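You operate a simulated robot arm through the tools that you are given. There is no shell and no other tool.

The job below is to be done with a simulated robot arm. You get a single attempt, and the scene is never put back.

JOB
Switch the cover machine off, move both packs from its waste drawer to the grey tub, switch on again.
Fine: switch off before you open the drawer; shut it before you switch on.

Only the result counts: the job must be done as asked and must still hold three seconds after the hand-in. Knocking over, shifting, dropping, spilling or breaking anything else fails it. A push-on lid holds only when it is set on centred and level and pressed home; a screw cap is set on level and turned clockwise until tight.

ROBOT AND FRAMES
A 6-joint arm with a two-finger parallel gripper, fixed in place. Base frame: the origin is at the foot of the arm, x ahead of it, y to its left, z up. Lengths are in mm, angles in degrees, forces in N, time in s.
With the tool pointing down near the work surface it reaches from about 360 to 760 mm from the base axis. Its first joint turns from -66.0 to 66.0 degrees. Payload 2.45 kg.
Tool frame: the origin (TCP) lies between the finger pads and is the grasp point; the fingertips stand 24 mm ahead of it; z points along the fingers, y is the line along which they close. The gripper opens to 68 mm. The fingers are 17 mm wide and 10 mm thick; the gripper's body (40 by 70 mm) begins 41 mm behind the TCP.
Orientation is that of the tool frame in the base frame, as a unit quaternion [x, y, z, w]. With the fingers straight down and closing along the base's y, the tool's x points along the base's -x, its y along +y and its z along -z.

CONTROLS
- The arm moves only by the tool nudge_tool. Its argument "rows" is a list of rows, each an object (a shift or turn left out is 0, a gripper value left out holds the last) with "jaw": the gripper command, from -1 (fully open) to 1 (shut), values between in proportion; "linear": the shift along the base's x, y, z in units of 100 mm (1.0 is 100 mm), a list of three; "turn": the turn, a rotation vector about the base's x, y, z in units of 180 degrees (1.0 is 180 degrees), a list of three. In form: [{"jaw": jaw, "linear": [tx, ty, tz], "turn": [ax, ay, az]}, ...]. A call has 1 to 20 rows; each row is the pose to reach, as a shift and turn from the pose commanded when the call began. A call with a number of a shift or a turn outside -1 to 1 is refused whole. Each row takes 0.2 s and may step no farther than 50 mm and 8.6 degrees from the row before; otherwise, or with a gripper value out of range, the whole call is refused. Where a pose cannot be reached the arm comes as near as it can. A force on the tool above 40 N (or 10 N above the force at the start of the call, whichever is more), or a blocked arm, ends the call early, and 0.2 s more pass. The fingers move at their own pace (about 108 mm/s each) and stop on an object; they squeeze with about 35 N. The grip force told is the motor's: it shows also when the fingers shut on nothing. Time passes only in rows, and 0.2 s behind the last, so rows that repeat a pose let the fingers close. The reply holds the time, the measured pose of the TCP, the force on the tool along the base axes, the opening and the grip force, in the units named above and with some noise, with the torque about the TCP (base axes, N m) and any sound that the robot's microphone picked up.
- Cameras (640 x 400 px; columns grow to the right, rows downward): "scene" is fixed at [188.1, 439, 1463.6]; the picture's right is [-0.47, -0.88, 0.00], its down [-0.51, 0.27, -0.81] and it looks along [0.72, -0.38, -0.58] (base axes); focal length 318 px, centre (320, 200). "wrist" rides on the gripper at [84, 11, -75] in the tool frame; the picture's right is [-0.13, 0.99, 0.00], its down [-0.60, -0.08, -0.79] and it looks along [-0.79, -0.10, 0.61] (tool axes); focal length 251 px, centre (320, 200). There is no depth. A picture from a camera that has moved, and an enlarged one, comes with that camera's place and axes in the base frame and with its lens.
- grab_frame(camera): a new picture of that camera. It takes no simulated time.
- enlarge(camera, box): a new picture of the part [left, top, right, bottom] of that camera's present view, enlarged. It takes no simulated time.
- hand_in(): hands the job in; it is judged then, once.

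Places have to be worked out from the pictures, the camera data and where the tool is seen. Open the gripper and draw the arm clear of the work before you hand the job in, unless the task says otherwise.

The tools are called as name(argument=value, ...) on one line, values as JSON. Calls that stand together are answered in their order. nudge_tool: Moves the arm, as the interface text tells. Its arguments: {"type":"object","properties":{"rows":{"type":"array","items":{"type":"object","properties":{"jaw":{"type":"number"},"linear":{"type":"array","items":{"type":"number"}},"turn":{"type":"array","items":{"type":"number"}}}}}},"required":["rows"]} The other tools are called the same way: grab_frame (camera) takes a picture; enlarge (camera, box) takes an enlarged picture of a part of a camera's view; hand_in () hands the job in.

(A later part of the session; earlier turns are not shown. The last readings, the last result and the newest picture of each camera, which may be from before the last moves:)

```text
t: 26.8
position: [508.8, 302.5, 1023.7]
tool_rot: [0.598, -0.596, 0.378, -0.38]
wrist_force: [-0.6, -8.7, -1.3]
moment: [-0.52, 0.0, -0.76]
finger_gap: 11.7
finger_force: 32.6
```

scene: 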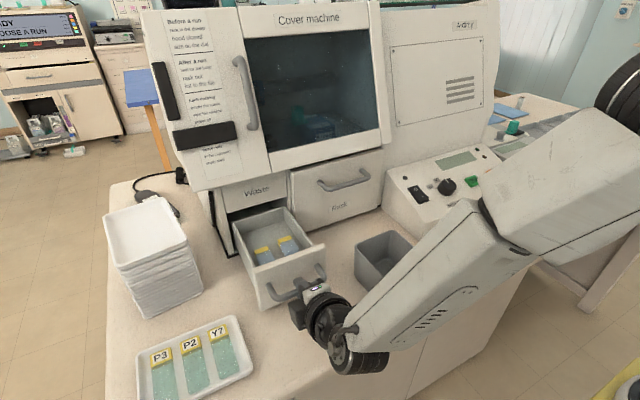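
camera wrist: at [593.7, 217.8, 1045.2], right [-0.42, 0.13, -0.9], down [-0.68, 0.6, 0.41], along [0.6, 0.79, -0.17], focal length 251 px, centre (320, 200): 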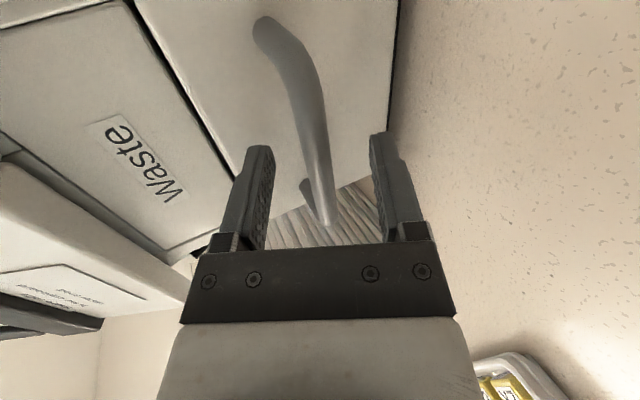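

The side load is mostly gone. Now I'll open the fingers while holding position.

nudge_tool(rows=[{"jaw": -0.4}, {"jaw": -0.4}, {"jaw": -0.4}])

grab_frame(camera="wrist")

enlarge(camera="scene", box=[200, 170, 400, 300])

```text
t: 27.6
position: [508.4, 300.8, 1024.6]
tool_rot: [-0.597, 0.597, -0.38, 0.379]
wrist_force: [0.7, 1.1, 0.5]
moment: [0.01, 0.0, 0.02]
finger_gap: 47.7
finger_force: 0.1
```

```text
taken
camera wrist: at [436.0, 217.6, 1046.0], right [-0.42, 0.13, -0.9], down [-0.68, 0.6, 0.41], along [0.6, 0.79, -0.17], focal length 251 px, centre (320, 200)
```

wrist: 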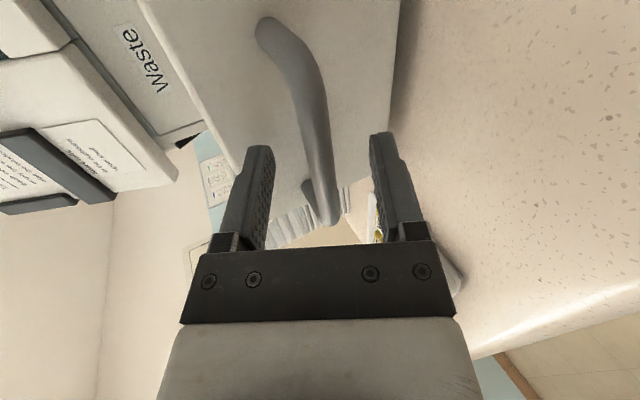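

```text
3.08 times, centred on (300, 235) of scene
camera zoom: at [188.1, 439.0, 1463.6], right [-0.47, -0.88, 0.0], down [-0.51, 0.27, -0.81], along [0.72, -0.38, -0.58], focal length 977 px, centre (382, 92)
```

zoom: 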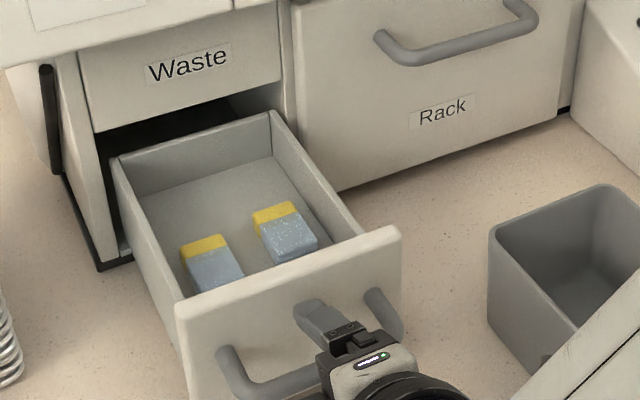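

The gripper is open and free, and the drawer is staying put. I'll back off along the tool axis until the fingers are clear of the bar, then rise.

nudge_tool(rows=[{"linear": [-0.1, 0, 0.047]}, {"linear": [-0.22, 0, 0.103]}, {"linear": [-0.34, 0, 0.159]}, {"linear": [-0.46, 0, 0.215]}])

nudge_tool(rows=[{"linear": [0, 0, 0.2]}, {"linear": [0, 0, 0.4]}, {"linear": [0, 0, 0.6]}, {"linear": [0, 0, 0.8]}, {"linear": [0, 0, 1.0]}])

grab_frame(camera="scene")

```text
t: 28.6
position: [461.9, 300.5, 1046.3]
tool_rot: [-0.596, 0.598, -0.38, 0.378]
wrist_force: [0.1, 0.3, 1.0]
moment: [0.0, -0.02, -0.03]
finger_gap: 47.7
finger_force: 0.0
```

```text
t: 29.8
position: [464.0, 301.1, 1147.2]
tool_rot: [-0.596, 0.597, -0.379, 0.379]
wrist_force: [0.0, 0.5, -0.1]
moment: [0.03, 0.03, 0.02]
finger_gap: 47.7
finger_force: 0.1
```

```text
taken
```

scene: 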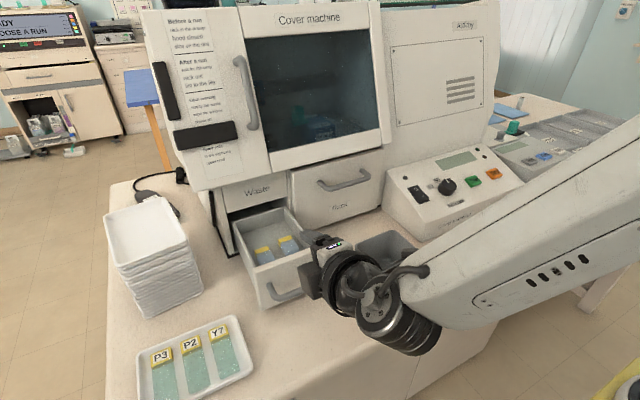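

The arm is clear of the drawer. I'll reverse the pitch and the roll to bring the tool straight down again, with the fingers closing along y.

nudge_tool(rows=[{"linear": [0, 0, 0.05], "turn": [0, 0.0451, 0]}, {"linear": [0, 0, 0.1], "turn": [0, 0.0902, 0]}, {"linear": [0, 0, 0.15], "turn": [0, 0.1353, 0]}, {"linear": [0, 0, 0.2], "turn": [0, 0.1804, 0]}, {"linear": [0, 0, 0.25], "turn": [0, 0.2255, 0]}, {"linear": [0, 0, 0.3], "turn": [0, 0.2706, 0]}, {"linear": [0, 0, 0.3], "turn": [0, 0.3157, 0]}, {"linear": [0, 0, 0.3], "turn": [0, 0.361, 0]}])

nudge_tool(rows=[{"turn": [0, 0, -0.0455]}, {"turn": [0, 0, -0.091]}, {"turn": [0, 0, -0.1365]}, {"turn": [0, 0, -0.182]}, {"turn": [0, 0, -0.2275]}, {"turn": [0, 0, -0.273]}, {"turn": [0, 0, -0.3185]}, {"turn": [0, 0, -0.364]}, {"turn": [0, 0, -0.4095]}, {"turn": [0, 0, -0.455]}, {"turn": [0, 0, -0.5]}])

grab_frame(camera="wrist")

grab_frame(camera="scene")

```text
t: 31.6
position: [461.9, 301.6, 1176.0]
tool_rot: [-0.707, 0.707, 0.001, -0.001]
wrist_force: [1.2, 0.3, -1.2]
moment: [-0.02, 0.02, -0.01]
finger_gap: 47.7
finger_force: 0.0
```

```text
t: 34.0
position: [462.9, 300.7, 1176.0]
tool_rot: [0.002, 1.0, 0.001, 0.0]
wrist_force: [-0.1, -0.5, -0.5]
moment: [0.04, -0.01, -0.02]
finger_gap: 47.4
finger_force: 0.0
```

```text
taken
camera wrist: at [378.3, 312.5, 1250.4], right [0.13, 0.99, 0.0], down [0.6, -0.08, 0.79], along [0.79, -0.1, -0.61], focal length 251 px, centre (320, 200)
```

wrist: 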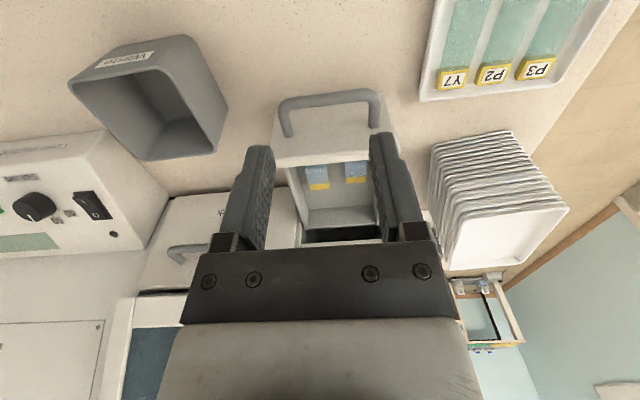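

```text
taken
```

scene: 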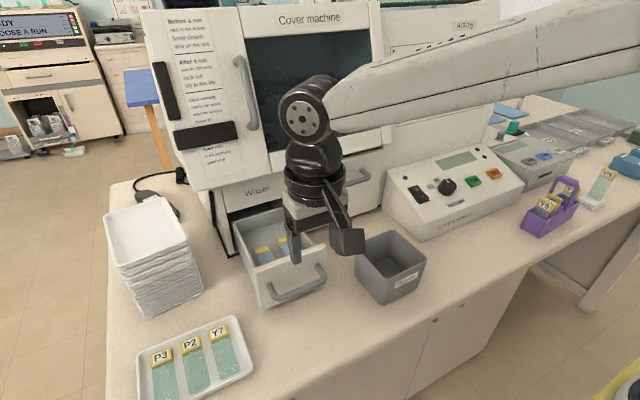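

Both packs show in the drawer between the fingers. I'll enlarge the wrist view and the scene view to measure them.

enlarge(camera="wrist", box=[255, 80, 425, 250])

enlarge(camera="scene", box=[215, 190, 335, 265])

```text
2.35 times, centred on (340, 165) of wrist
camera zoom: at [378.3, 312.5, 1250.4], right [0.13, 0.99, 0.0], down [0.6, -0.08, 0.79], along [0.79, -0.1, -0.61], focal length 592 px, centre (273, 282)
```

zoom: 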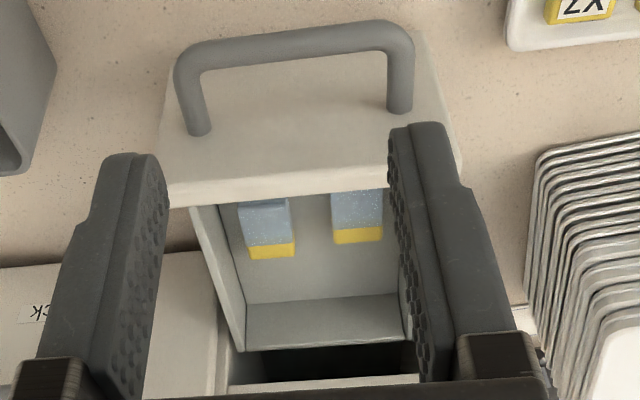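

```text
5.33 times, centred on (275, 228) of scene
camera zoom: at [188.1, 439.0, 1463.6], right [-0.47, -0.88, 0.0], down [-0.51, 0.27, -0.81], along [0.72, -0.38, -0.58], focal length 1694 px, centre (560, 53)
```

zoom: 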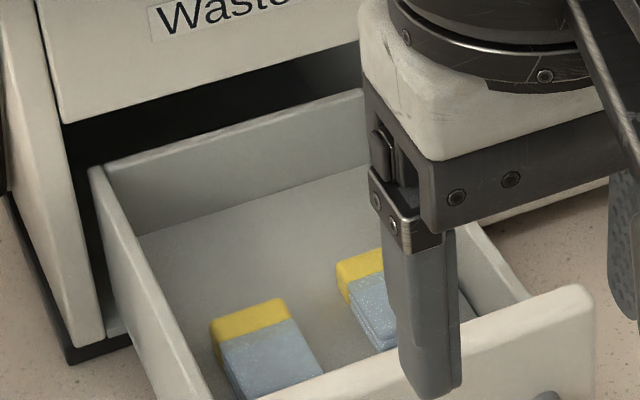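

The packs sit near the front of a shallow drawer, tops at about z 1025. I'll move forward 98 mm at this height for a steeper, closer view.

nudge_tool(rows=[{"jaw": -1, "linear": [0.25, 0, 0]}, {"jaw": -1, "linear": [0.5, 0, 0]}, {"jaw": -1, "linear": [0.75, 0, 0]}, {"jaw": -1, "linear": [0.98, 0, 0]}])

grab_frame(camera="wrist")

enlarge(camera="wrist", box=[210, 0, 430, 150])

grab_frame(camera="scene")

```text
t: 35.0
position: [560.2, 300.4, 1175.6]
tool_rot: [0.0, 1.0, 0.001, -0.001]
wrist_force: [-0.1, -0.7, -0.2]
moment: [-0.02, 0.01, 0.0]
finger_gap: 67.7
finger_force: 0.0
```

```text
taken
camera wrist: at [476.0, 312.2, 1250.4], right [0.13, 0.99, 0.0], down [0.61, -0.08, 0.79], along [0.79, -0.1, -0.61], focal length 251 px, centre (320, 200)
```

wrist: 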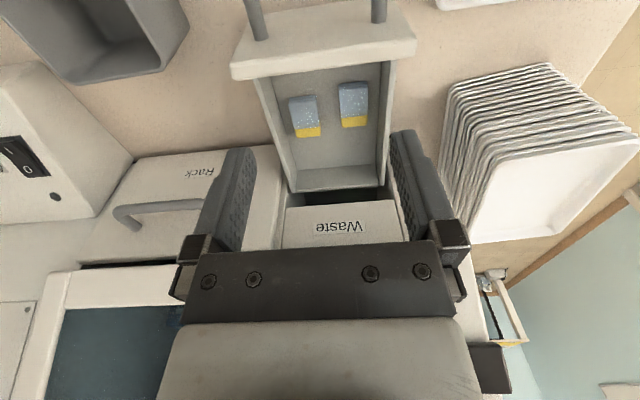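

```text
2.67 times, centred on (320, 75) of wrist
camera zoom: at [476.0, 312.2, 1250.4], right [0.13, 0.99, 0.0], down [0.61, -0.08, 0.79], along [0.79, -0.1, -0.61], focal length 670 px, centre (320, 533)
```

zoom: 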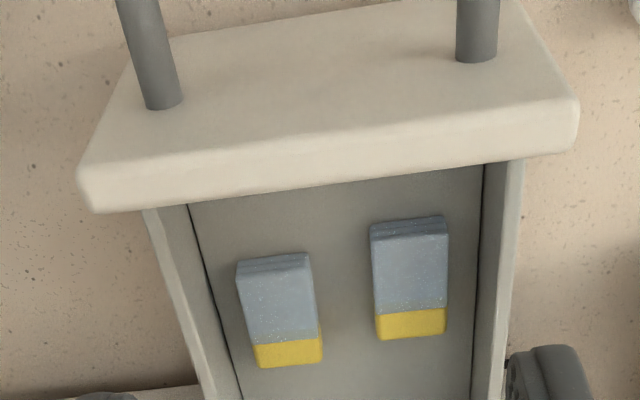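

```text
taken
```

scene: 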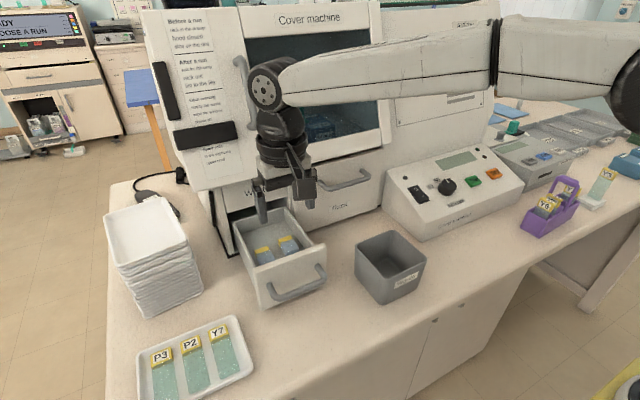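

Measured from this view, the drawer floor is at about z 1011, inside width y 248–354, front inner face x≈562, back x≈695. The +y pack is centred at about (625, 327), spanning roughly 43 × 27 mm. The -y pack is at about (632, 277). Side gaps are tight, so I'll grip along the 43 mm length, with the tool rolled 90°.

nudge_tool(rows=[{"jaw": -1, "turn": [0, 0, 0.0455]}, {"turn": [0, 0, 0.091]}, {"turn": [0, 0, 0.1365]}, {"turn": [0, 0, 0.182]}, {"turn": [0, 0, 0.2275]}, {"turn": [0, 0, 0.273]}, {"turn": [0, 0, 0.3185]}, {"turn": [0, 0, 0.364]}, {"turn": [0, 0, 0.4095]}, {"turn": [0, 0, 0.455]}, {"turn": [0, 0, 0.5]}])

nudge_tool(rows=[{"linear": [0.2, 0.08, -0.1]}, {"linear": [0.4, 0.16, -0.2]}, {"linear": [0.55, 0.22, -0.3]}, {"linear": [0.648, 0.266, -0.4]}])

grab_frame(camera="wrist")

enlarge(camera="scene", box=[200, 130, 360, 280])

```text
t: 37.4
position: [561.2, 302.2, 1176.1]
tool_rot: [0.708, -0.706, 0.001, 0.001]
wrist_force: [0.0, -0.3, -0.6]
moment: [-0.02, 0.03, -0.01]
finger_gap: 67.9
finger_force: 0.2
```

```text
t: 38.4
position: [626.6, 328.6, 1137.4]
tool_rot: [0.707, -0.707, -0.001, 0.0]
wrist_force: [0.5, -0.2, 0.0]
moment: [-0.02, 0.0, 0.01]
finger_gap: 68.2
finger_force: 0.0
```

```text
taken
camera wrist: at [615.3, 244.5, 1211.0], right [-0.99, 0.13, 0.0], down [0.08, 0.6, 0.79], along [0.1, 0.79, -0.61], focal length 251 px, centre (320, 200)
```

wrist: 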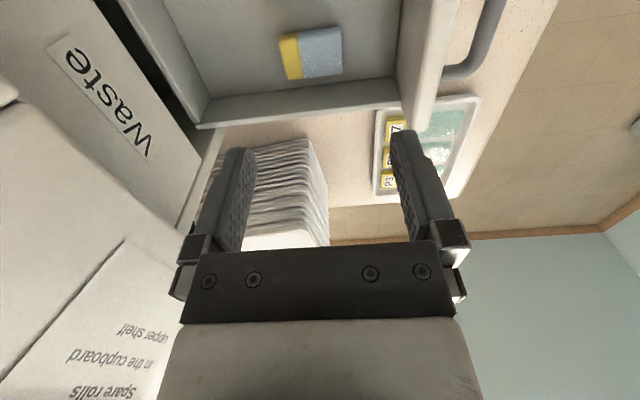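

```text
2.67 times, centred on (280, 205) of scene
camera zoom: at [188.1, 439.0, 1463.6], right [-0.47, -0.88, 0.0], down [-0.51, 0.27, -0.81], along [0.72, -0.38, -0.58], focal length 847 px, centre (427, 187)
```

zoom: 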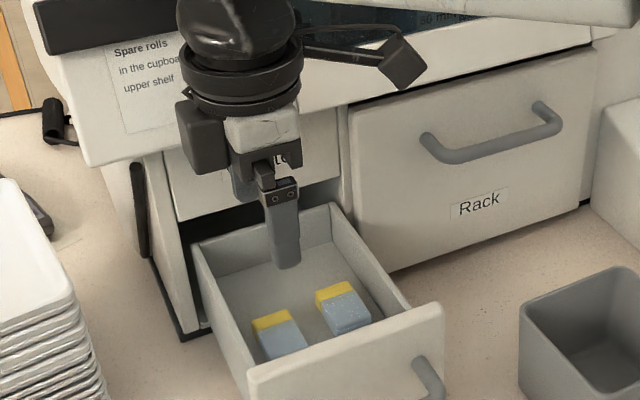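

This second viewpoint puts the pack tops lower, at about z 1010, so the packs are a little further back: +y pack about (633, 327), -y pack about (641, 275). I need to check hood clearance before lowering, so I'll zoom in.

enlarge(camera="wrist", box=[0, 0, 240, 300])

enlarge(camera="wrist", box=[160, 0, 460, 150])

grab_frame(camera="scene")

```text
1.33 times, centred on (120, 150) of wrist
camera zoom: at [615.3, 244.5, 1211.0], right [-0.99, 0.13, 0.0], down [0.08, 0.6, 0.79], along [0.1, 0.79, -0.61], focal length 335 px, centre (587, 267)
```

zoom: 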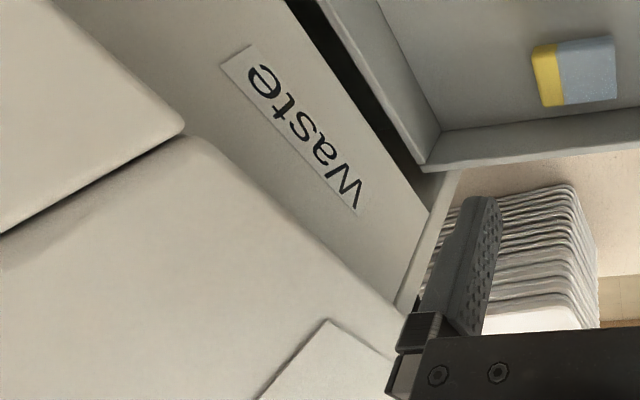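

```text
2.13 times, centred on (310, 75) of wrist
camera zoom: at [615.3, 244.5, 1211.0], right [-0.99, 0.13, 0.0], down [0.08, 0.6, 0.79], along [0.1, 0.79, -0.61], focal length 536 px, centre (341, 467)
```

zoom: 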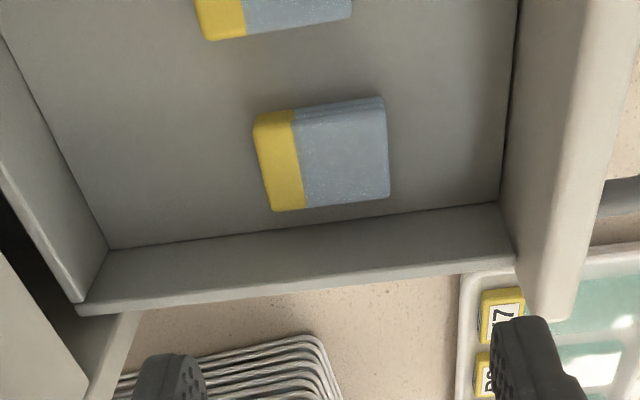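

```text
taken
```

scene: 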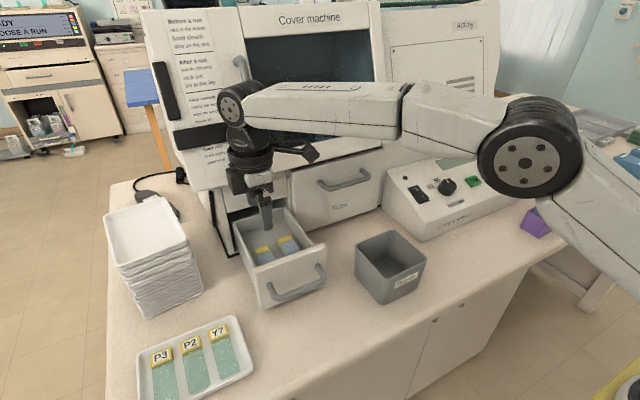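

The refined +y pack spans x 609–654, y 314–343, top z≈1010, floor z≈998. The side walls top out at about z 1038. The hood edge is at x≈690 and the tool reaches only about x=670, so it clears. I'll centre over the pack and lower to z≈1065.

nudge_tool(rows=[{"jaw": -1, "linear": [0.03, 0, -0.1]}, {"linear": [0.054, 0, -0.25]}, {"linear": [0.054, 0, -0.4]}, {"linear": [0.054, 0, -0.55]}, {"linear": [0.054, 0, -0.72]}])

grab_frame(camera="wrist")

enlarge(camera="scene", box=[200, 150, 340, 280])

```text
t: 39.6
position: [631.4, 328.7, 1064.1]
tool_rot: [0.708, -0.707, -0.001, 0.001]
wrist_force: [0.4, 0.8, 0.3]
moment: [-0.04, 0.02, 0.0]
finger_gap: 68.2
finger_force: 0.1
```

```text
taken
camera wrist: at [620.7, 245.4, 1137.7], right [-0.99, 0.13, 0.0], down [0.08, 0.6, 0.79], along [0.1, 0.79, -0.61], focal length 251 px, centre (320, 200)
```

wrist: 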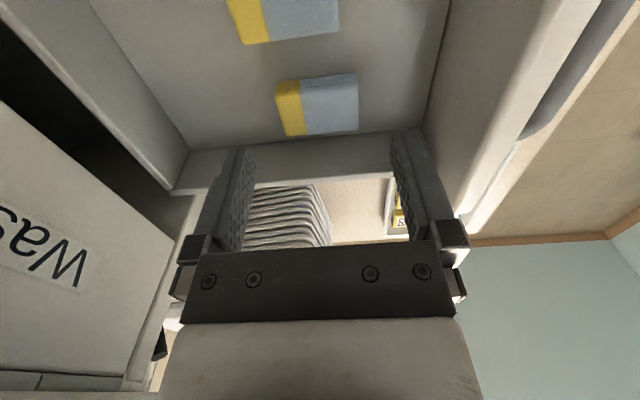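

```text
3.08 times, centred on (270, 215) of scene
camera zoom: at [188.1, 439.0, 1463.6], right [-0.47, -0.88, 0.0], down [-0.51, 0.27, -0.81], along [0.72, -0.38, -0.58], focal length 977 px, centre (474, 154)
```

zoom: 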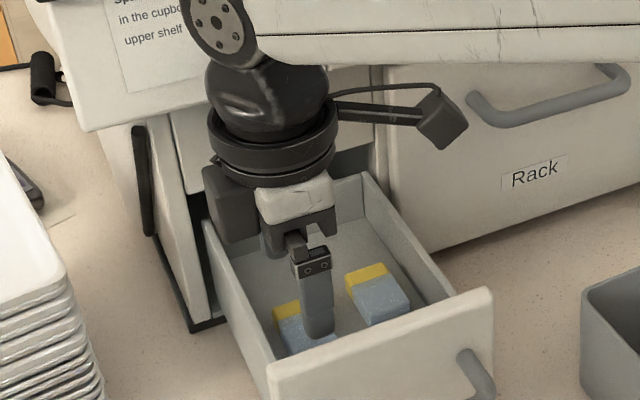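

The pack is centred between the fingers in x. I'll zoom in to confirm y and the top height before lowering the last bit.

enlarge(camera="wrist", box=[200, 40, 440, 190])

```text
2.67 times, centred on (320, 115) of wrist
camera zoom: at [620.7, 245.4, 1137.7], right [-0.99, 0.13, 0.0], down [0.08, 0.6, 0.79], along [0.1, 0.79, -0.61], focal length 670 px, centre (320, 427)
```

zoom: 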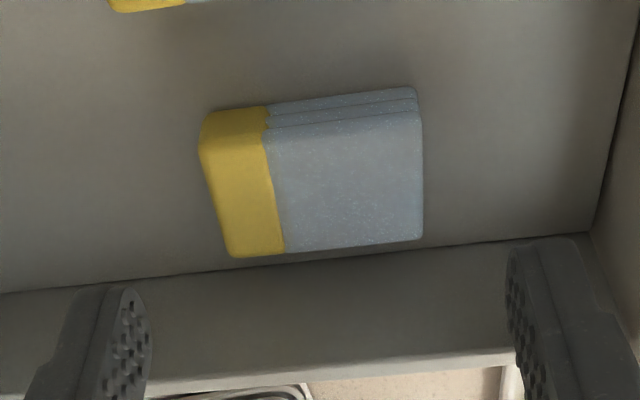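

All views agree now: pack centre (632, 328.7), top z=1010, floor z≈998. I'll lower to TCP z≈1025, which puts the tips about 3 mm above the drawer floor.

nudge_tool(rows=[{"jaw": -1, "linear": [0.008, 0, -0.12]}, {"linear": [0.008, 0, -0.22]}, {"linear": [0.008, 0, -0.3]}, {"linear": [0.008, 0, -0.36]}, {"linear": [0.008, 0, -0.39]}])

grab_frame(camera="wrist")

enlarge(camera="scene", box=[200, 150, 340, 280])

```text
t: 40.8
position: [631.9, 327.9, 1025.4]
tool_rot: [0.707, -0.707, 0.0, 0.001]
wrist_force: [-0.9, 0.8, 0.3]
moment: [-0.02, -0.02, 0.0]
finger_gap: 67.9
finger_force: 0.1
```

```text
taken
camera wrist: at [621.1, 244.9, 1099.4], right [-0.99, 0.13, 0.0], down [0.08, 0.6, 0.79], along [0.1, 0.79, -0.61], focal length 251 px, centre (320, 200)
```

wrist: 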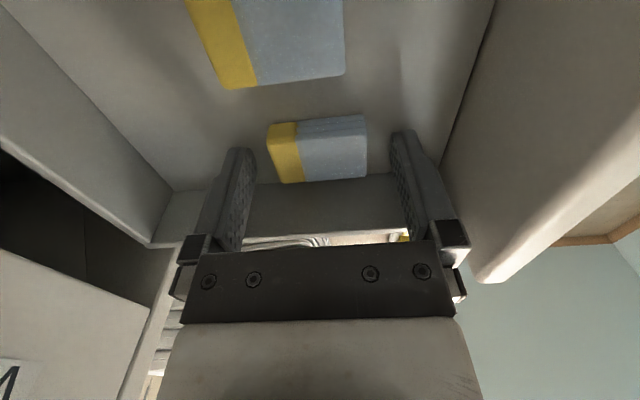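

```text
3.08 times, centred on (270, 215) of scene
camera zoom: at [188.1, 439.0, 1463.6], right [-0.47, -0.88, 0.0], down [-0.51, 0.27, -0.81], along [0.72, -0.38, -0.58], focal length 977 px, centre (474, 154)
```

zoom: 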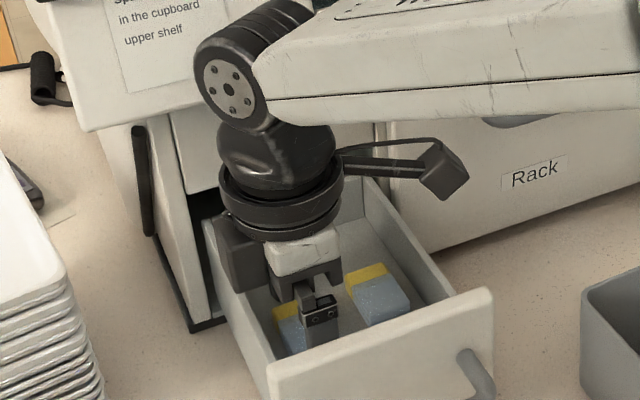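

The fingers straddle the pack with no contact force. I'll close now.

nudge_tool(rows=[{"jaw": 1}, {"jaw": 1}, {"jaw": 1}])

enlarge(camera="wrist", box=[200, 80, 440, 230])

```text
t: 41.6
position: [631.0, 328.6, 1026.2]
tool_rot: [0.707, -0.707, 0.0, 0.001]
wrist_force: [-0.2, -0.5, -1.1]
moment: [-0.01, 0.03, 0.01]
finger_gap: 45.0
finger_force: 35.2
```

```text
2.67 times, centred on (320, 155) of wrist
camera zoom: at [621.2, 244.9, 1099.7], right [-0.99, 0.13, 0.0], down [0.08, 0.6, 0.79], along [0.1, 0.79, -0.61], focal length 670 px, centre (320, 320)
```

zoom: 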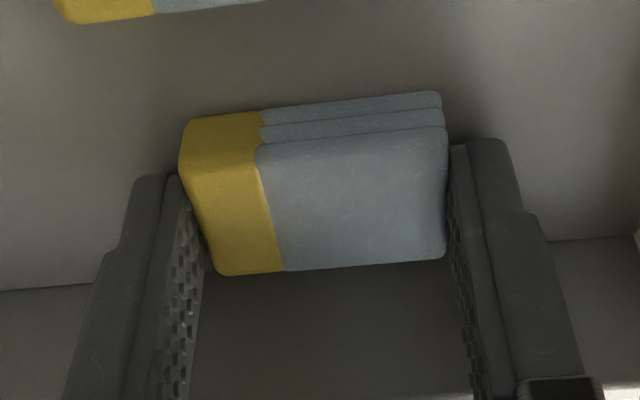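

The pack is gripped at 45 mm. I'll lift slowly straight up and check that it comes along.

nudge_tool(rows=[{"jaw": 1, "linear": [0, 0, 0.06]}, {"linear": [0, 0, 0.14]}, {"linear": [0, 0, 0.26]}, {"linear": [0, 0, 0.4]}, {"linear": [0, 0, 0.56]}, {"linear": [0, 0, 0.72]}, {"linear": [-0.03, 0, 0.88]}, {"linear": [-0.08, 0, 0.98]}])

grab_frame(camera="wrist")

grab_frame(camera="scene")

```text
t: 43.4
position: [623.0, 328.2, 1124.9]
tool_rot: [0.707, -0.707, 0.001, 0.001]
wrist_force: [-0.4, 0.3, 0.7]
moment: [0.01, 0.01, -0.01]
finger_gap: 44.6
finger_force: 35.1
```

```text
taken
camera wrist: at [612.2, 244.9, 1198.5], right [-0.99, 0.13, 0.0], down [0.08, 0.6, 0.79], along [0.1, 0.79, -0.61], focal length 251 px, centre (320, 200)
```

wrist: 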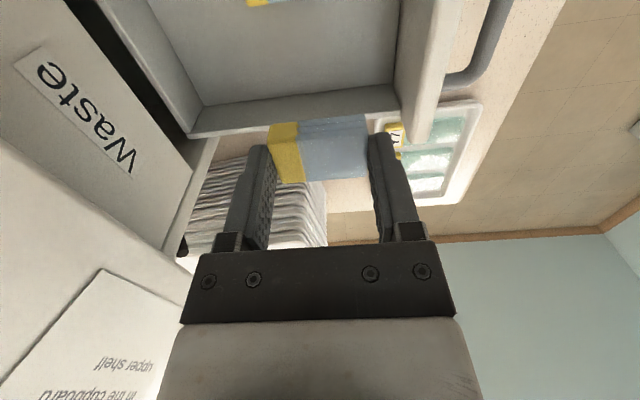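

```text
taken
```

scene: 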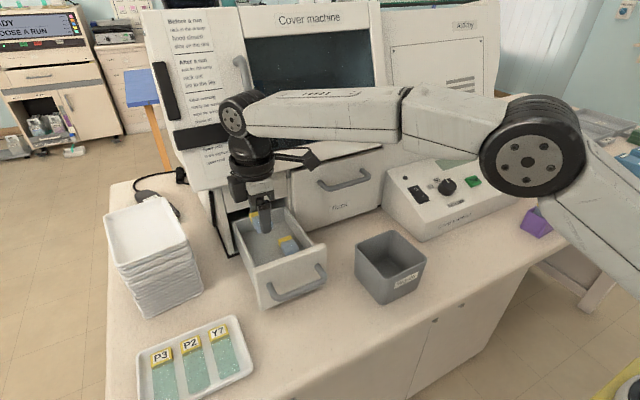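

The pack is held securely and only one remains in the drawer. I'll carry it back and across toward the tub at this safe height.

nudge_tool(rows=[{"jaw": 1, "linear": [-0.2, -0.1, 0.02]}, {"linear": [-0.4, -0.3, 0.02]}, {"linear": [-0.6, -0.5, 0.02]}, {"linear": [-0.8, -0.75, 0.02]}, {"linear": [-1.0, -1.0, 0.02]}])

nudge_tool(rows=[{"jaw": 1, "linear": [-0.03, -0.25, 0]}, {"linear": [-0.06, -0.5, 0]}, {"linear": [-0.09, -0.75, 0]}, {"linear": [-0.09, -0.95, 0]}])

grab_frame(camera="wrist")

grab_frame(camera="scene")

```text
t: 44.6
position: [523.5, 228.3, 1126.1]
tool_rot: [-0.707, 0.707, 0.0, 0.0]
wrist_force: [0.0, -0.2, 0.2]
moment: [0.01, 0.0, 0.03]
finger_gap: 45.2
finger_force: 35.0
```

```text
t: 45.6
position: [515.2, 133.1, 1126.0]
tool_rot: [-0.707, 0.707, 0.001, 0.0]
wrist_force: [0.8, -0.8, -0.2]
moment: [0.02, -0.03, -0.03]
finger_gap: 44.8
finger_force: 34.6
```

```text
taken
camera wrist: at [504.8, 49.9, 1200.4], right [-0.99, 0.13, 0.0], down [0.08, 0.6, 0.79], along [0.1, 0.79, -0.61], focal length 251 px, centre (320, 200)
```

wrist: 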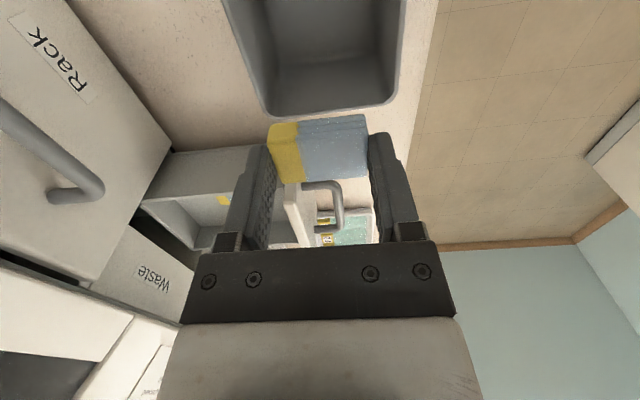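

```text
taken
```

scene: 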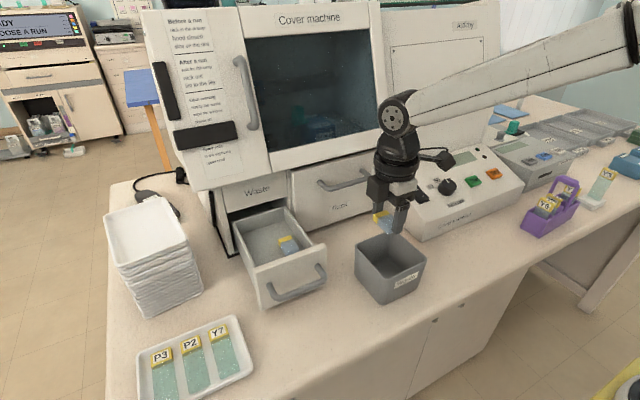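

The pack is at the tub. Refined, the tub spans x 462–564, y 65–158, rim z≈1026. I'll check the gripper's side housing, since it limits how low I can go over the rim.

enlarge(camera="scene", box=[340, 130, 480, 310])

enlarge(camera="wrist", box=[200, 0, 440, 200])

```text
2.22 times, centred on (410, 220) of scene
camera zoom: at [188.1, 439.0, 1463.6], right [-0.47, -0.88, 0.0], down [-0.51, 0.27, -0.81], along [0.72, -0.38, -0.58], focal length 706 px, centre (120, 156)
```

zoom: 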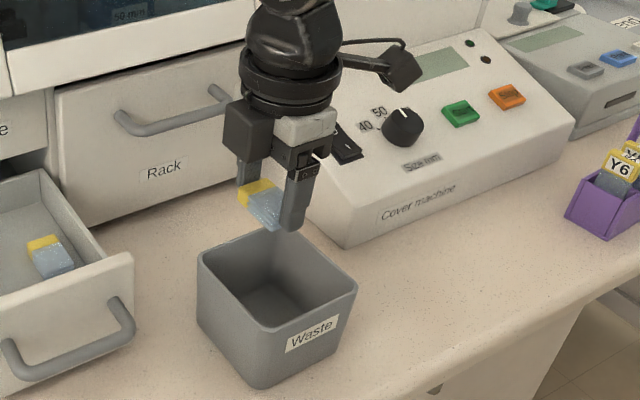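

```text
2.00 times, centred on (320, 100) of wrist
camera zoom: at [504.8, 49.9, 1200.4], right [-0.99, 0.13, 0.0], down [0.08, 0.6, 0.79], along [0.1, 0.79, -0.61], focal length 503 px, centre (320, 400)
```

zoom: 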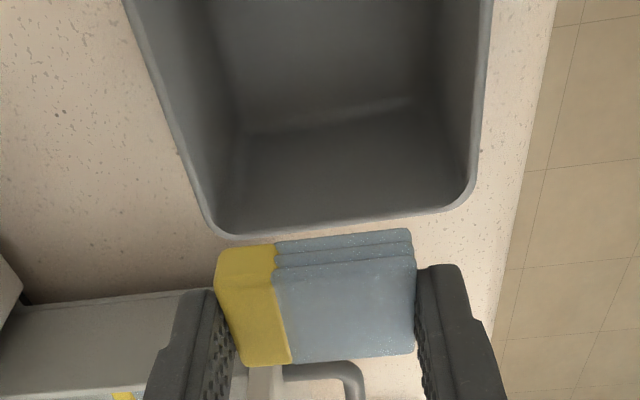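

The side housing hangs about 31 mm above TCP level and reaches to about y+47. I'll put this pack at y≈95, where the housing stays inside the rim, and the second one at y≈129 released slightly higher. First I'll centre over the first spot and lower partway.

nudge_tool(rows=[{"jaw": 1, "linear": [-0.02, -0.2, 0]}, {"linear": [-0.02, -0.38, 0]}, {"linear": [-0.02, -0.38, -0.15]}, {"linear": [-0.02, -0.38, -0.3]}, {"linear": [-0.02, -0.38, -0.45]}, {"linear": [-0.02, -0.38, -0.6]}])

grab_frame(camera="wrist")

enlarge(camera="scene", box=[340, 130, 480, 310])

```text
t: 47.0
position: [513.1, 95.5, 1066.4]
tool_rot: [-0.707, 0.707, 0.0, -0.001]
wrist_force: [-0.1, -0.1, 0.1]
moment: [0.0, 0.0, 0.02]
finger_gap: 45.1
finger_force: 34.9
```

```text
taken
camera wrist: at [501.8, 11.7, 1140.0], right [-0.99, 0.13, 0.0], down [0.08, 0.6, 0.79], along [0.1, 0.79, -0.61], focal length 251 px, centre (320, 200)
```

wrist: 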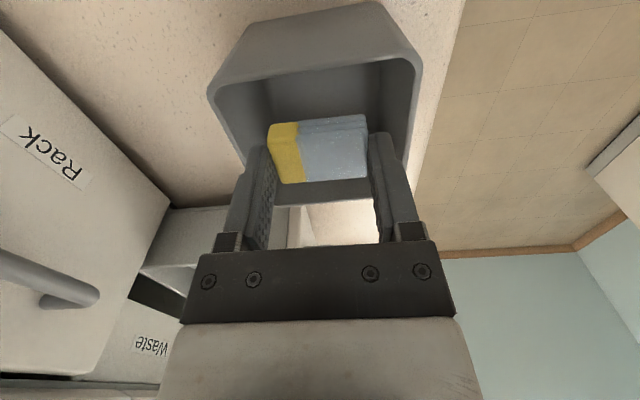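

```text
2.22 times, centred on (410, 220) of scene
camera zoom: at [188.1, 439.0, 1463.6], right [-0.47, -0.88, 0.0], down [-0.51, 0.27, -0.81], along [0.72, -0.38, -0.58], focal length 706 px, centre (120, 156)
```

zoom: 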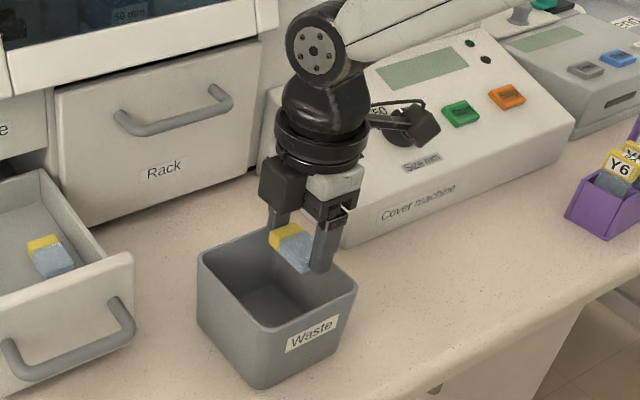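

The pack is centred over the tub opening. I'll lower it inside to TCP z≈990, a few mm above the tub floor.

nudge_tool(rows=[{"jaw": 1, "linear": [0.01, 0, -0.15]}, {"linear": [0.01, 0, -0.3]}, {"linear": [0.01, 0, -0.45]}, {"linear": [0.01, 0, -0.58]}, {"linear": [0.01, 0, -0.68]}, {"linear": [0.01, 0, -0.76]}])

grab_frame(camera="wrist")

enlarge(camera="scene", box=[340, 130, 480, 310])

```text
t: 48.4
position: [514.4, 95.4, 989.3]
tool_rot: [0.708, -0.707, -0.001, 0.001]
wrist_force: [0.2, -0.1, -0.4]
moment: [-0.01, 0.0, 0.02]
finger_gap: 45.0
finger_force: 35.3
```

```text
taken
camera wrist: at [503.1, 11.8, 1063.4], right [-0.99, 0.13, 0.0], down [0.08, 0.6, 0.79], along [0.1, 0.79, -0.61], focal length 251 px, centre (320, 200)
```

wrist: 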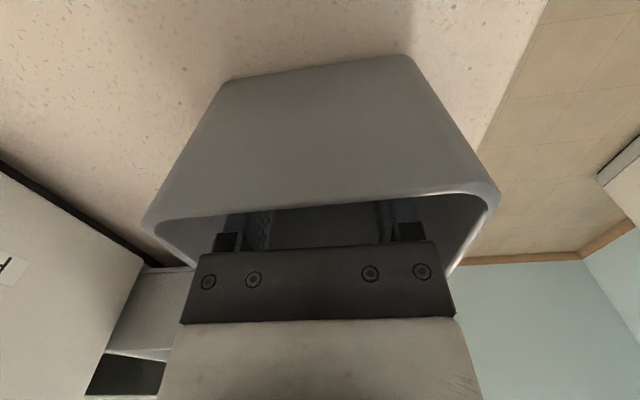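

```text
2.22 times, centred on (410, 220) of scene
camera zoom: at [188.1, 439.0, 1463.6], right [-0.47, -0.88, 0.0], down [-0.51, 0.27, -0.81], along [0.72, -0.38, -0.58], focal length 706 px, centre (120, 156)
```

zoom: 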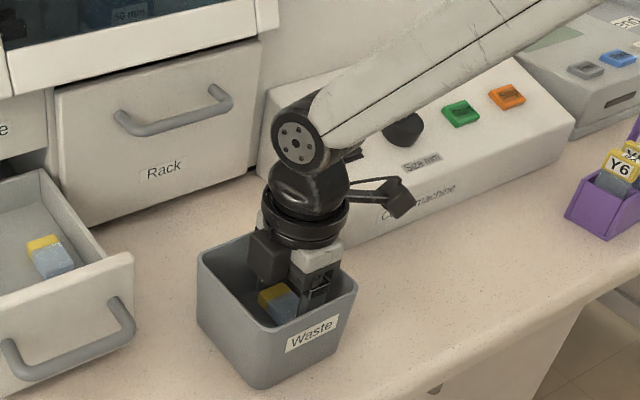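

No contact, and the pack is now just above the tub floor. I'll lower 4 mm more and release with a limited opening so the fingers don't touch the tub walls.

nudge_tool(rows=[{"jaw": 1, "linear": [0, 0, -0.02]}, {"jaw": 1, "linear": [0, 0, -0.04]}, {"jaw": -0.45, "linear": [0, 0, -0.04]}, {"jaw": -0.6, "linear": [0, 0, -0.04]}, {"jaw": -0.6, "linear": [0, 0, -0.04]}])

nudge_tool(rows=[{"jaw": -0.6, "linear": [0, 0, 0.1]}, {"linear": [0, 0, 0.25]}, {"linear": [0, 0, 0.4]}, {"linear": [0, 0, 0.6]}, {"linear": [0, 0, 0.8]}, {"linear": [0, 0, 1.0]}])

grab_frame(camera="wrist")

grab_frame(camera="scene")

```text
t: 49.6
position: [513.3, 94.9, 984.4]
tool_rot: [0.707, -0.707, -0.001, 0.001]
wrist_force: [0.4, -0.4, 0.6]
moment: [0.01, -0.01, 0.01]
finger_gap: 54.3
finger_force: 0.1
```

```text
t: 51.0
position: [514.4, 95.7, 1085.5]
tool_rot: [-0.707, 0.707, 0.001, -0.001]
wrist_force: [-0.3, -0.1, 0.2]
moment: [0.01, -0.01, -0.03]
finger_gap: 54.2
finger_force: 0.1
```

```text
taken
camera wrist: at [503.3, 12.8, 1160.2], right [-0.99, 0.13, 0.0], down [0.08, 0.6, 0.79], along [0.1, 0.79, -0.61], focal length 251 px, centre (320, 200)
```

wrist: 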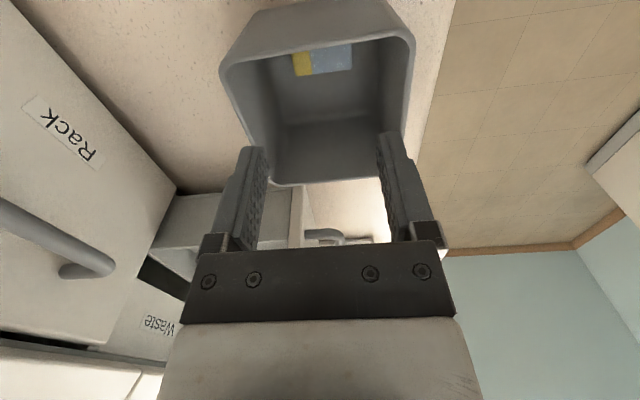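

```text
taken
```

scene: 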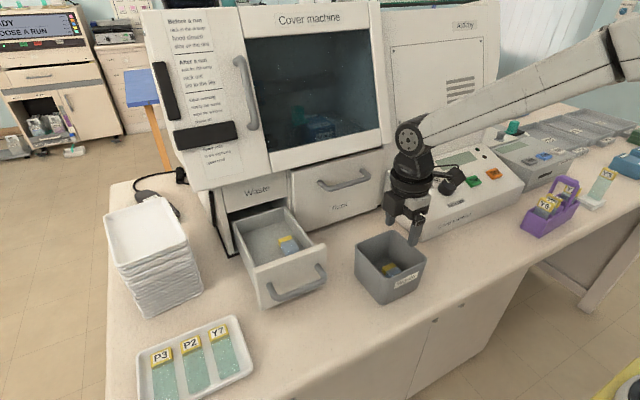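

The first pack is in the tub and the tub hasn't moved. I'll go back over the drawer for the second pack.

nudge_tool(rows=[{"jaw": -1, "linear": [0, 0, 0.2]}, {"linear": [0, 0.1, 0.4]}, {"linear": [0.1, 0.3, 0.5]}, {"linear": [0.25, 0.55, 0.5]}, {"linear": [0.4, 0.8, 0.5]}, {"linear": [0.5, 1.0, 0.5]}])

nudge_tool(rows=[{"jaw": -1, "linear": [0.12, 0.2, 0]}, {"linear": [0.25, 0.4, 0]}, {"linear": [0.4, 0.6, 0]}, {"linear": [0.55, 0.79, 0]}, {"linear": [0.7, 0.8, 0]}])

grab_frame(camera="wrist")

enlarge(camera="wrist", box=[180, 0, 460, 150])

grab_frame(camera="scene")

```text
t: 52.4
position: [564.0, 194.2, 1134.9]
tool_rot: [-0.706, 0.708, 0.0, -0.001]
wrist_force: [-0.3, 1.0, 1.1]
moment: [0.02, 0.02, 0.0]
finger_gap: 68.2
finger_force: 0.0
```

```text
t: 53.6
position: [633.5, 275.0, 1134.5]
tool_rot: [0.708, -0.707, -0.001, 0.002]
wrist_force: [0.3, 0.1, 0.6]
moment: [-0.01, -0.01, -0.01]
finger_gap: 68.1
finger_force: 0.1
```

```text
taken
camera wrist: at [623.3, 191.5, 1209.0], right [-0.99, 0.13, 0.0], down [0.08, 0.6, 0.79], along [0.1, 0.79, -0.61], focal length 251 px, centre (320, 200)
```

wrist: 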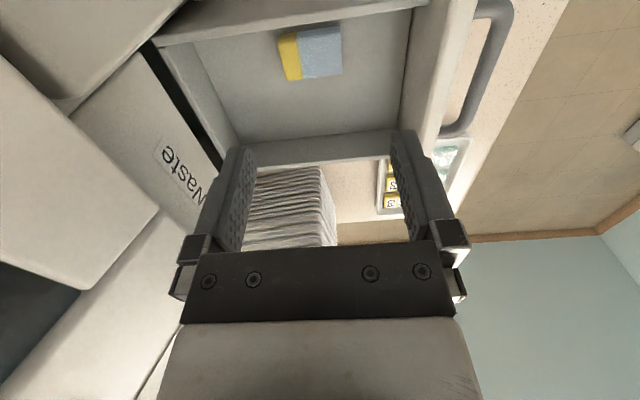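

```text
2.29 times, centred on (320, 75) of wrist
camera zoom: at [623.3, 191.5, 1209.0], right [-0.99, 0.13, 0.0], down [0.08, 0.6, 0.79], along [0.1, 0.79, -0.61], focal length 575 px, centre (320, 486)
```

zoom: 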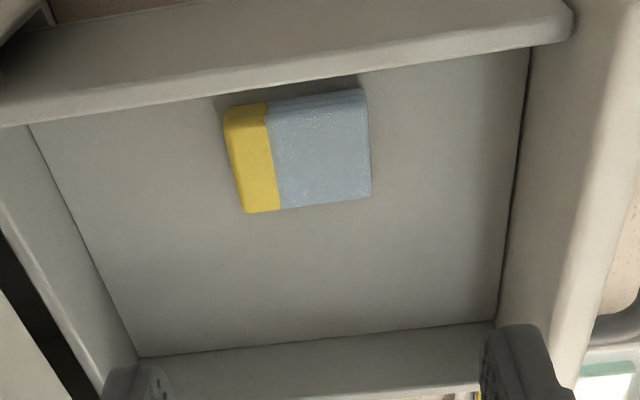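

```text
taken
```

scene: 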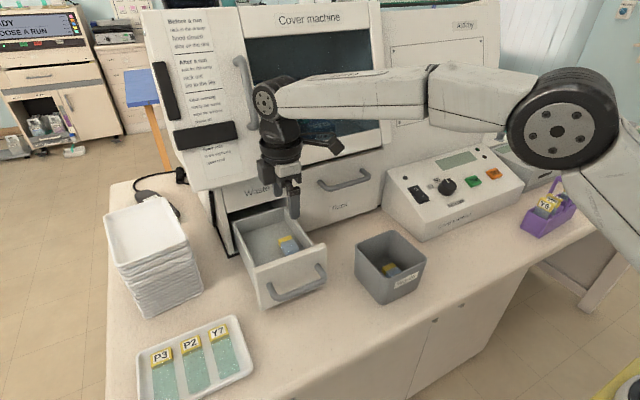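

The second pack is centred at (640.5, 274.4), again unrotated. I'll shift +7 mm in x and lower over it.

nudge_tool(rows=[{"jaw": -1, "linear": [0.04, -0.005, -0.1]}, {"linear": [0.068, -0.005, -0.25]}, {"linear": [0.068, -0.005, -0.4]}, {"linear": [0.068, -0.005, -0.55]}, {"linear": [0.068, -0.005, -0.7]}])

enlarge(camera="wrist", box=[200, 40, 440, 190])

enlarge(camera="scene", box=[200, 130, 360, 280])

```text
t: 54.8
position: [641.3, 275.3, 1065.2]
tool_rot: [0.708, -0.707, -0.002, 0.001]
wrist_force: [0.2, -0.5, 0.6]
moment: [0.0, 0.03, 0.0]
finger_gap: 68.2
finger_force: 0.0
```

```text
2.67 times, centred on (320, 115) of wrist
camera zoom: at [629.8, 191.6, 1139.9], right [-0.99, 0.13, 0.0], down [0.08, 0.6, 0.79], along [0.1, 0.79, -0.61], focal length 670 px, centre (320, 427)
```

zoom: 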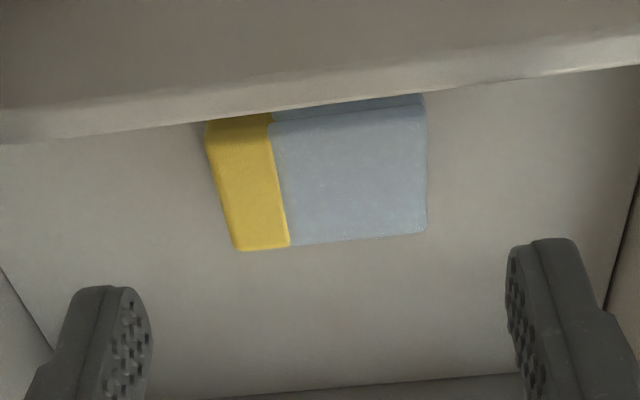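

```text
2.67 times, centred on (280, 205) of scene
camera zoom: at [188.1, 439.0, 1463.6], right [-0.47, -0.88, 0.0], down [-0.51, 0.27, -0.81], along [0.72, -0.38, -0.58], focal length 847 px, centre (427, 187)
```

zoom: 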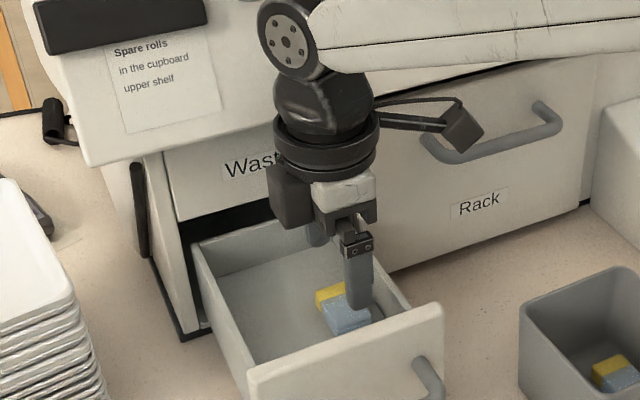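

The pack is centred on the tool axis and everything is clear. I'll lower to z≈1025 and close.

nudge_tool(rows=[{"jaw": -1, "linear": [0, 0, -0.12]}, {"linear": [0, 0, -0.22]}, {"linear": [0, 0, -0.3]}, {"linear": [0, 0, -0.36]}, {"linear": [0, 0, -0.395]}])

grab_frame(camera="wrist")

```text
t: 56.0
position: [641.0, 273.8, 1026.6]
tool_rot: [-0.707, 0.707, 0.001, 0.0]
wrist_force: [-0.1, -1.4, -0.4]
moment: [-0.01, 0.0, 0.02]
finger_gap: 67.7
finger_force: 0.0
```

```text
taken
camera wrist: at [629.1, 190.7, 1099.3], right [-0.99, 0.13, 0.0], down [0.08, 0.6, 0.79], along [0.1, 0.79, -0.61], focal length 251 px, centre (320, 200)
```

wrist: 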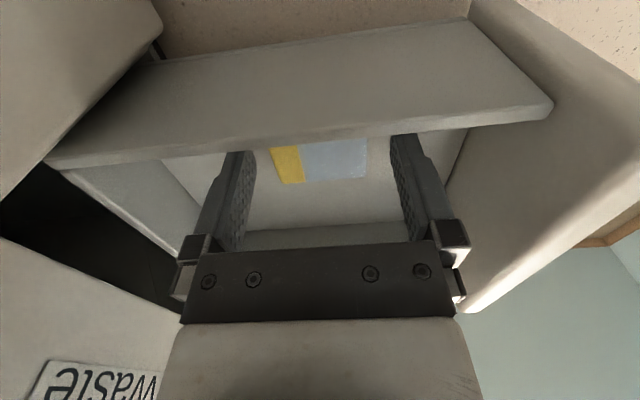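

The fingers straddle the pack. I'll close on it and then lift slowly.

nudge_tool(rows=[{"jaw": 1}, {"jaw": 1}, {"jaw": 1}])

nudge_tool(rows=[{"jaw": 1, "linear": [0, 0, 0.06]}, {"linear": [0, 0, 0.14]}, {"linear": [0, 0, 0.26]}, {"linear": [0, 0, 0.4]}, {"linear": [0, 0, 0.56]}, {"linear": [0, 0, 0.72]}, {"linear": [-0.05, 0, 0.88]}, {"linear": [-0.12, 0, 0.98]}])

grab_frame(camera="wrist")

grab_frame(camera="scene")

```text
t: 56.8
position: [640.2, 274.1, 1025.7]
tool_rot: [-0.707, 0.707, 0.0, -0.001]
wrist_force: [0.6, 0.6, -0.8]
moment: [-0.01, -0.01, -0.01]
finger_gap: 44.9
finger_force: 34.9
```

```text
t: 58.6
position: [629.5, 273.8, 1124.2]
tool_rot: [-0.707, 0.707, 0.001, -0.001]
wrist_force: [0.7, -0.2, -1.2]
moment: [0.0, 0.0, -0.03]
finger_gap: 44.6
finger_force: 35.0
```

```text
taken
camera wrist: at [617.9, 190.6, 1198.7], right [-0.99, 0.13, 0.0], down [0.08, 0.6, 0.79], along [0.1, 0.79, -0.61], focal length 251 px, centre (320, 200)
```

wrist: 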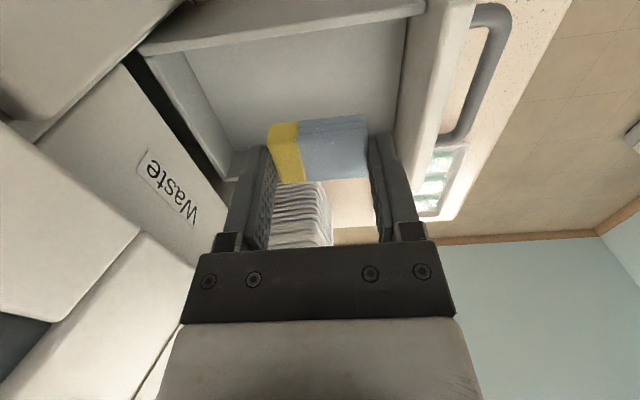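

```text
taken
```

scene: 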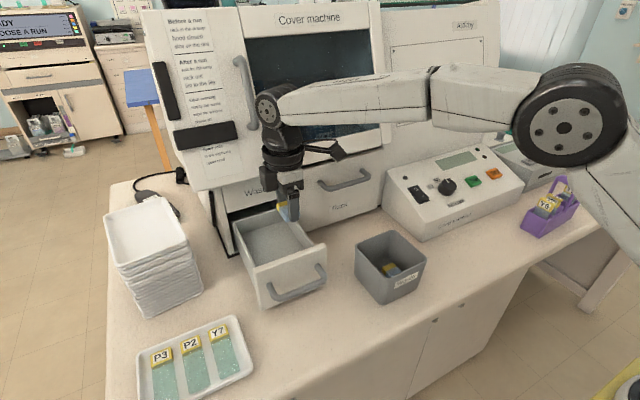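

The second pack is held and the drawer is empty. I'll carry it back and over to the tub.

nudge_tool(rows=[{"jaw": 1, "linear": [-0.2, -0.08, 0.02]}, {"linear": [-0.4, -0.2, 0.02]}, {"linear": [-0.6, -0.35, 0.02]}, {"linear": [-0.8, -0.5, 0.02]}, {"linear": [-1.0, -0.7, 0.02]}])

nudge_tool(rows=[{"jaw": 1, "linear": [-0.08, -0.25, 0]}, {"linear": [-0.15, -0.5, 0]}, {"linear": [-0.15, -0.65, 0]}, {"linear": [-0.15, -0.74, 0]}])

grab_frame(camera="wrist")

enlarge(camera="scene", box=[340, 130, 480, 310])

```text
t: 59.8
position: [527.5, 204.1, 1125.9]
tool_rot: [0.707, -0.707, 0.0, 0.001]
wrist_force: [-0.4, 0.3, -1.0]
moment: [-0.02, -0.01, -0.04]
finger_gap: 44.7
finger_force: 34.9
```

```text
t: 60.8
position: [513.1, 129.8, 1125.1]
tool_rot: [-0.707, 0.707, 0.0, -0.001]
wrist_force: [0.2, 0.1, -1.2]
moment: [-0.01, 0.01, 0.01]
finger_gap: 44.9
finger_force: 35.4
```

```text
taken
camera wrist: at [502.5, 45.9, 1200.1], right [-0.99, 0.13, 0.0], down [0.08, 0.6, 0.79], along [0.1, 0.79, -0.61], focal length 251 px, centre (320, 200)
```

wrist: 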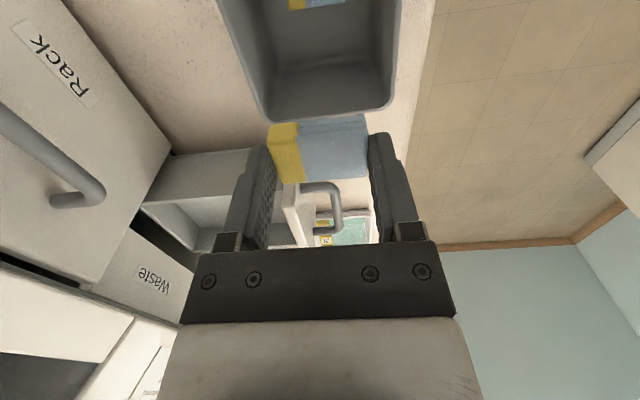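

```text
2.22 times, centred on (410, 220) of scene
camera zoom: at [188.1, 439.0, 1463.6], right [-0.47, -0.88, 0.0], down [-0.51, 0.27, -0.81], along [0.72, -0.38, -0.58], focal length 706 px, centre (120, 156)
```

zoom: 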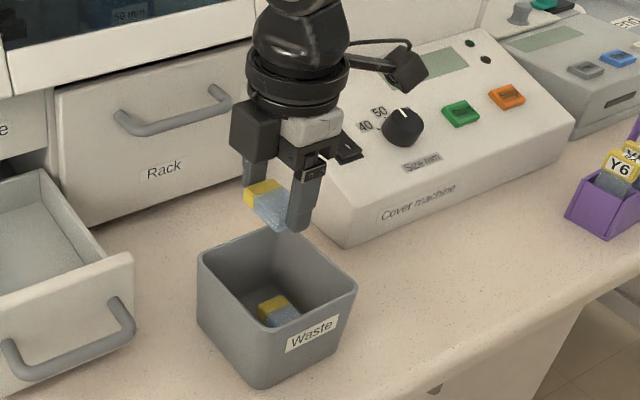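

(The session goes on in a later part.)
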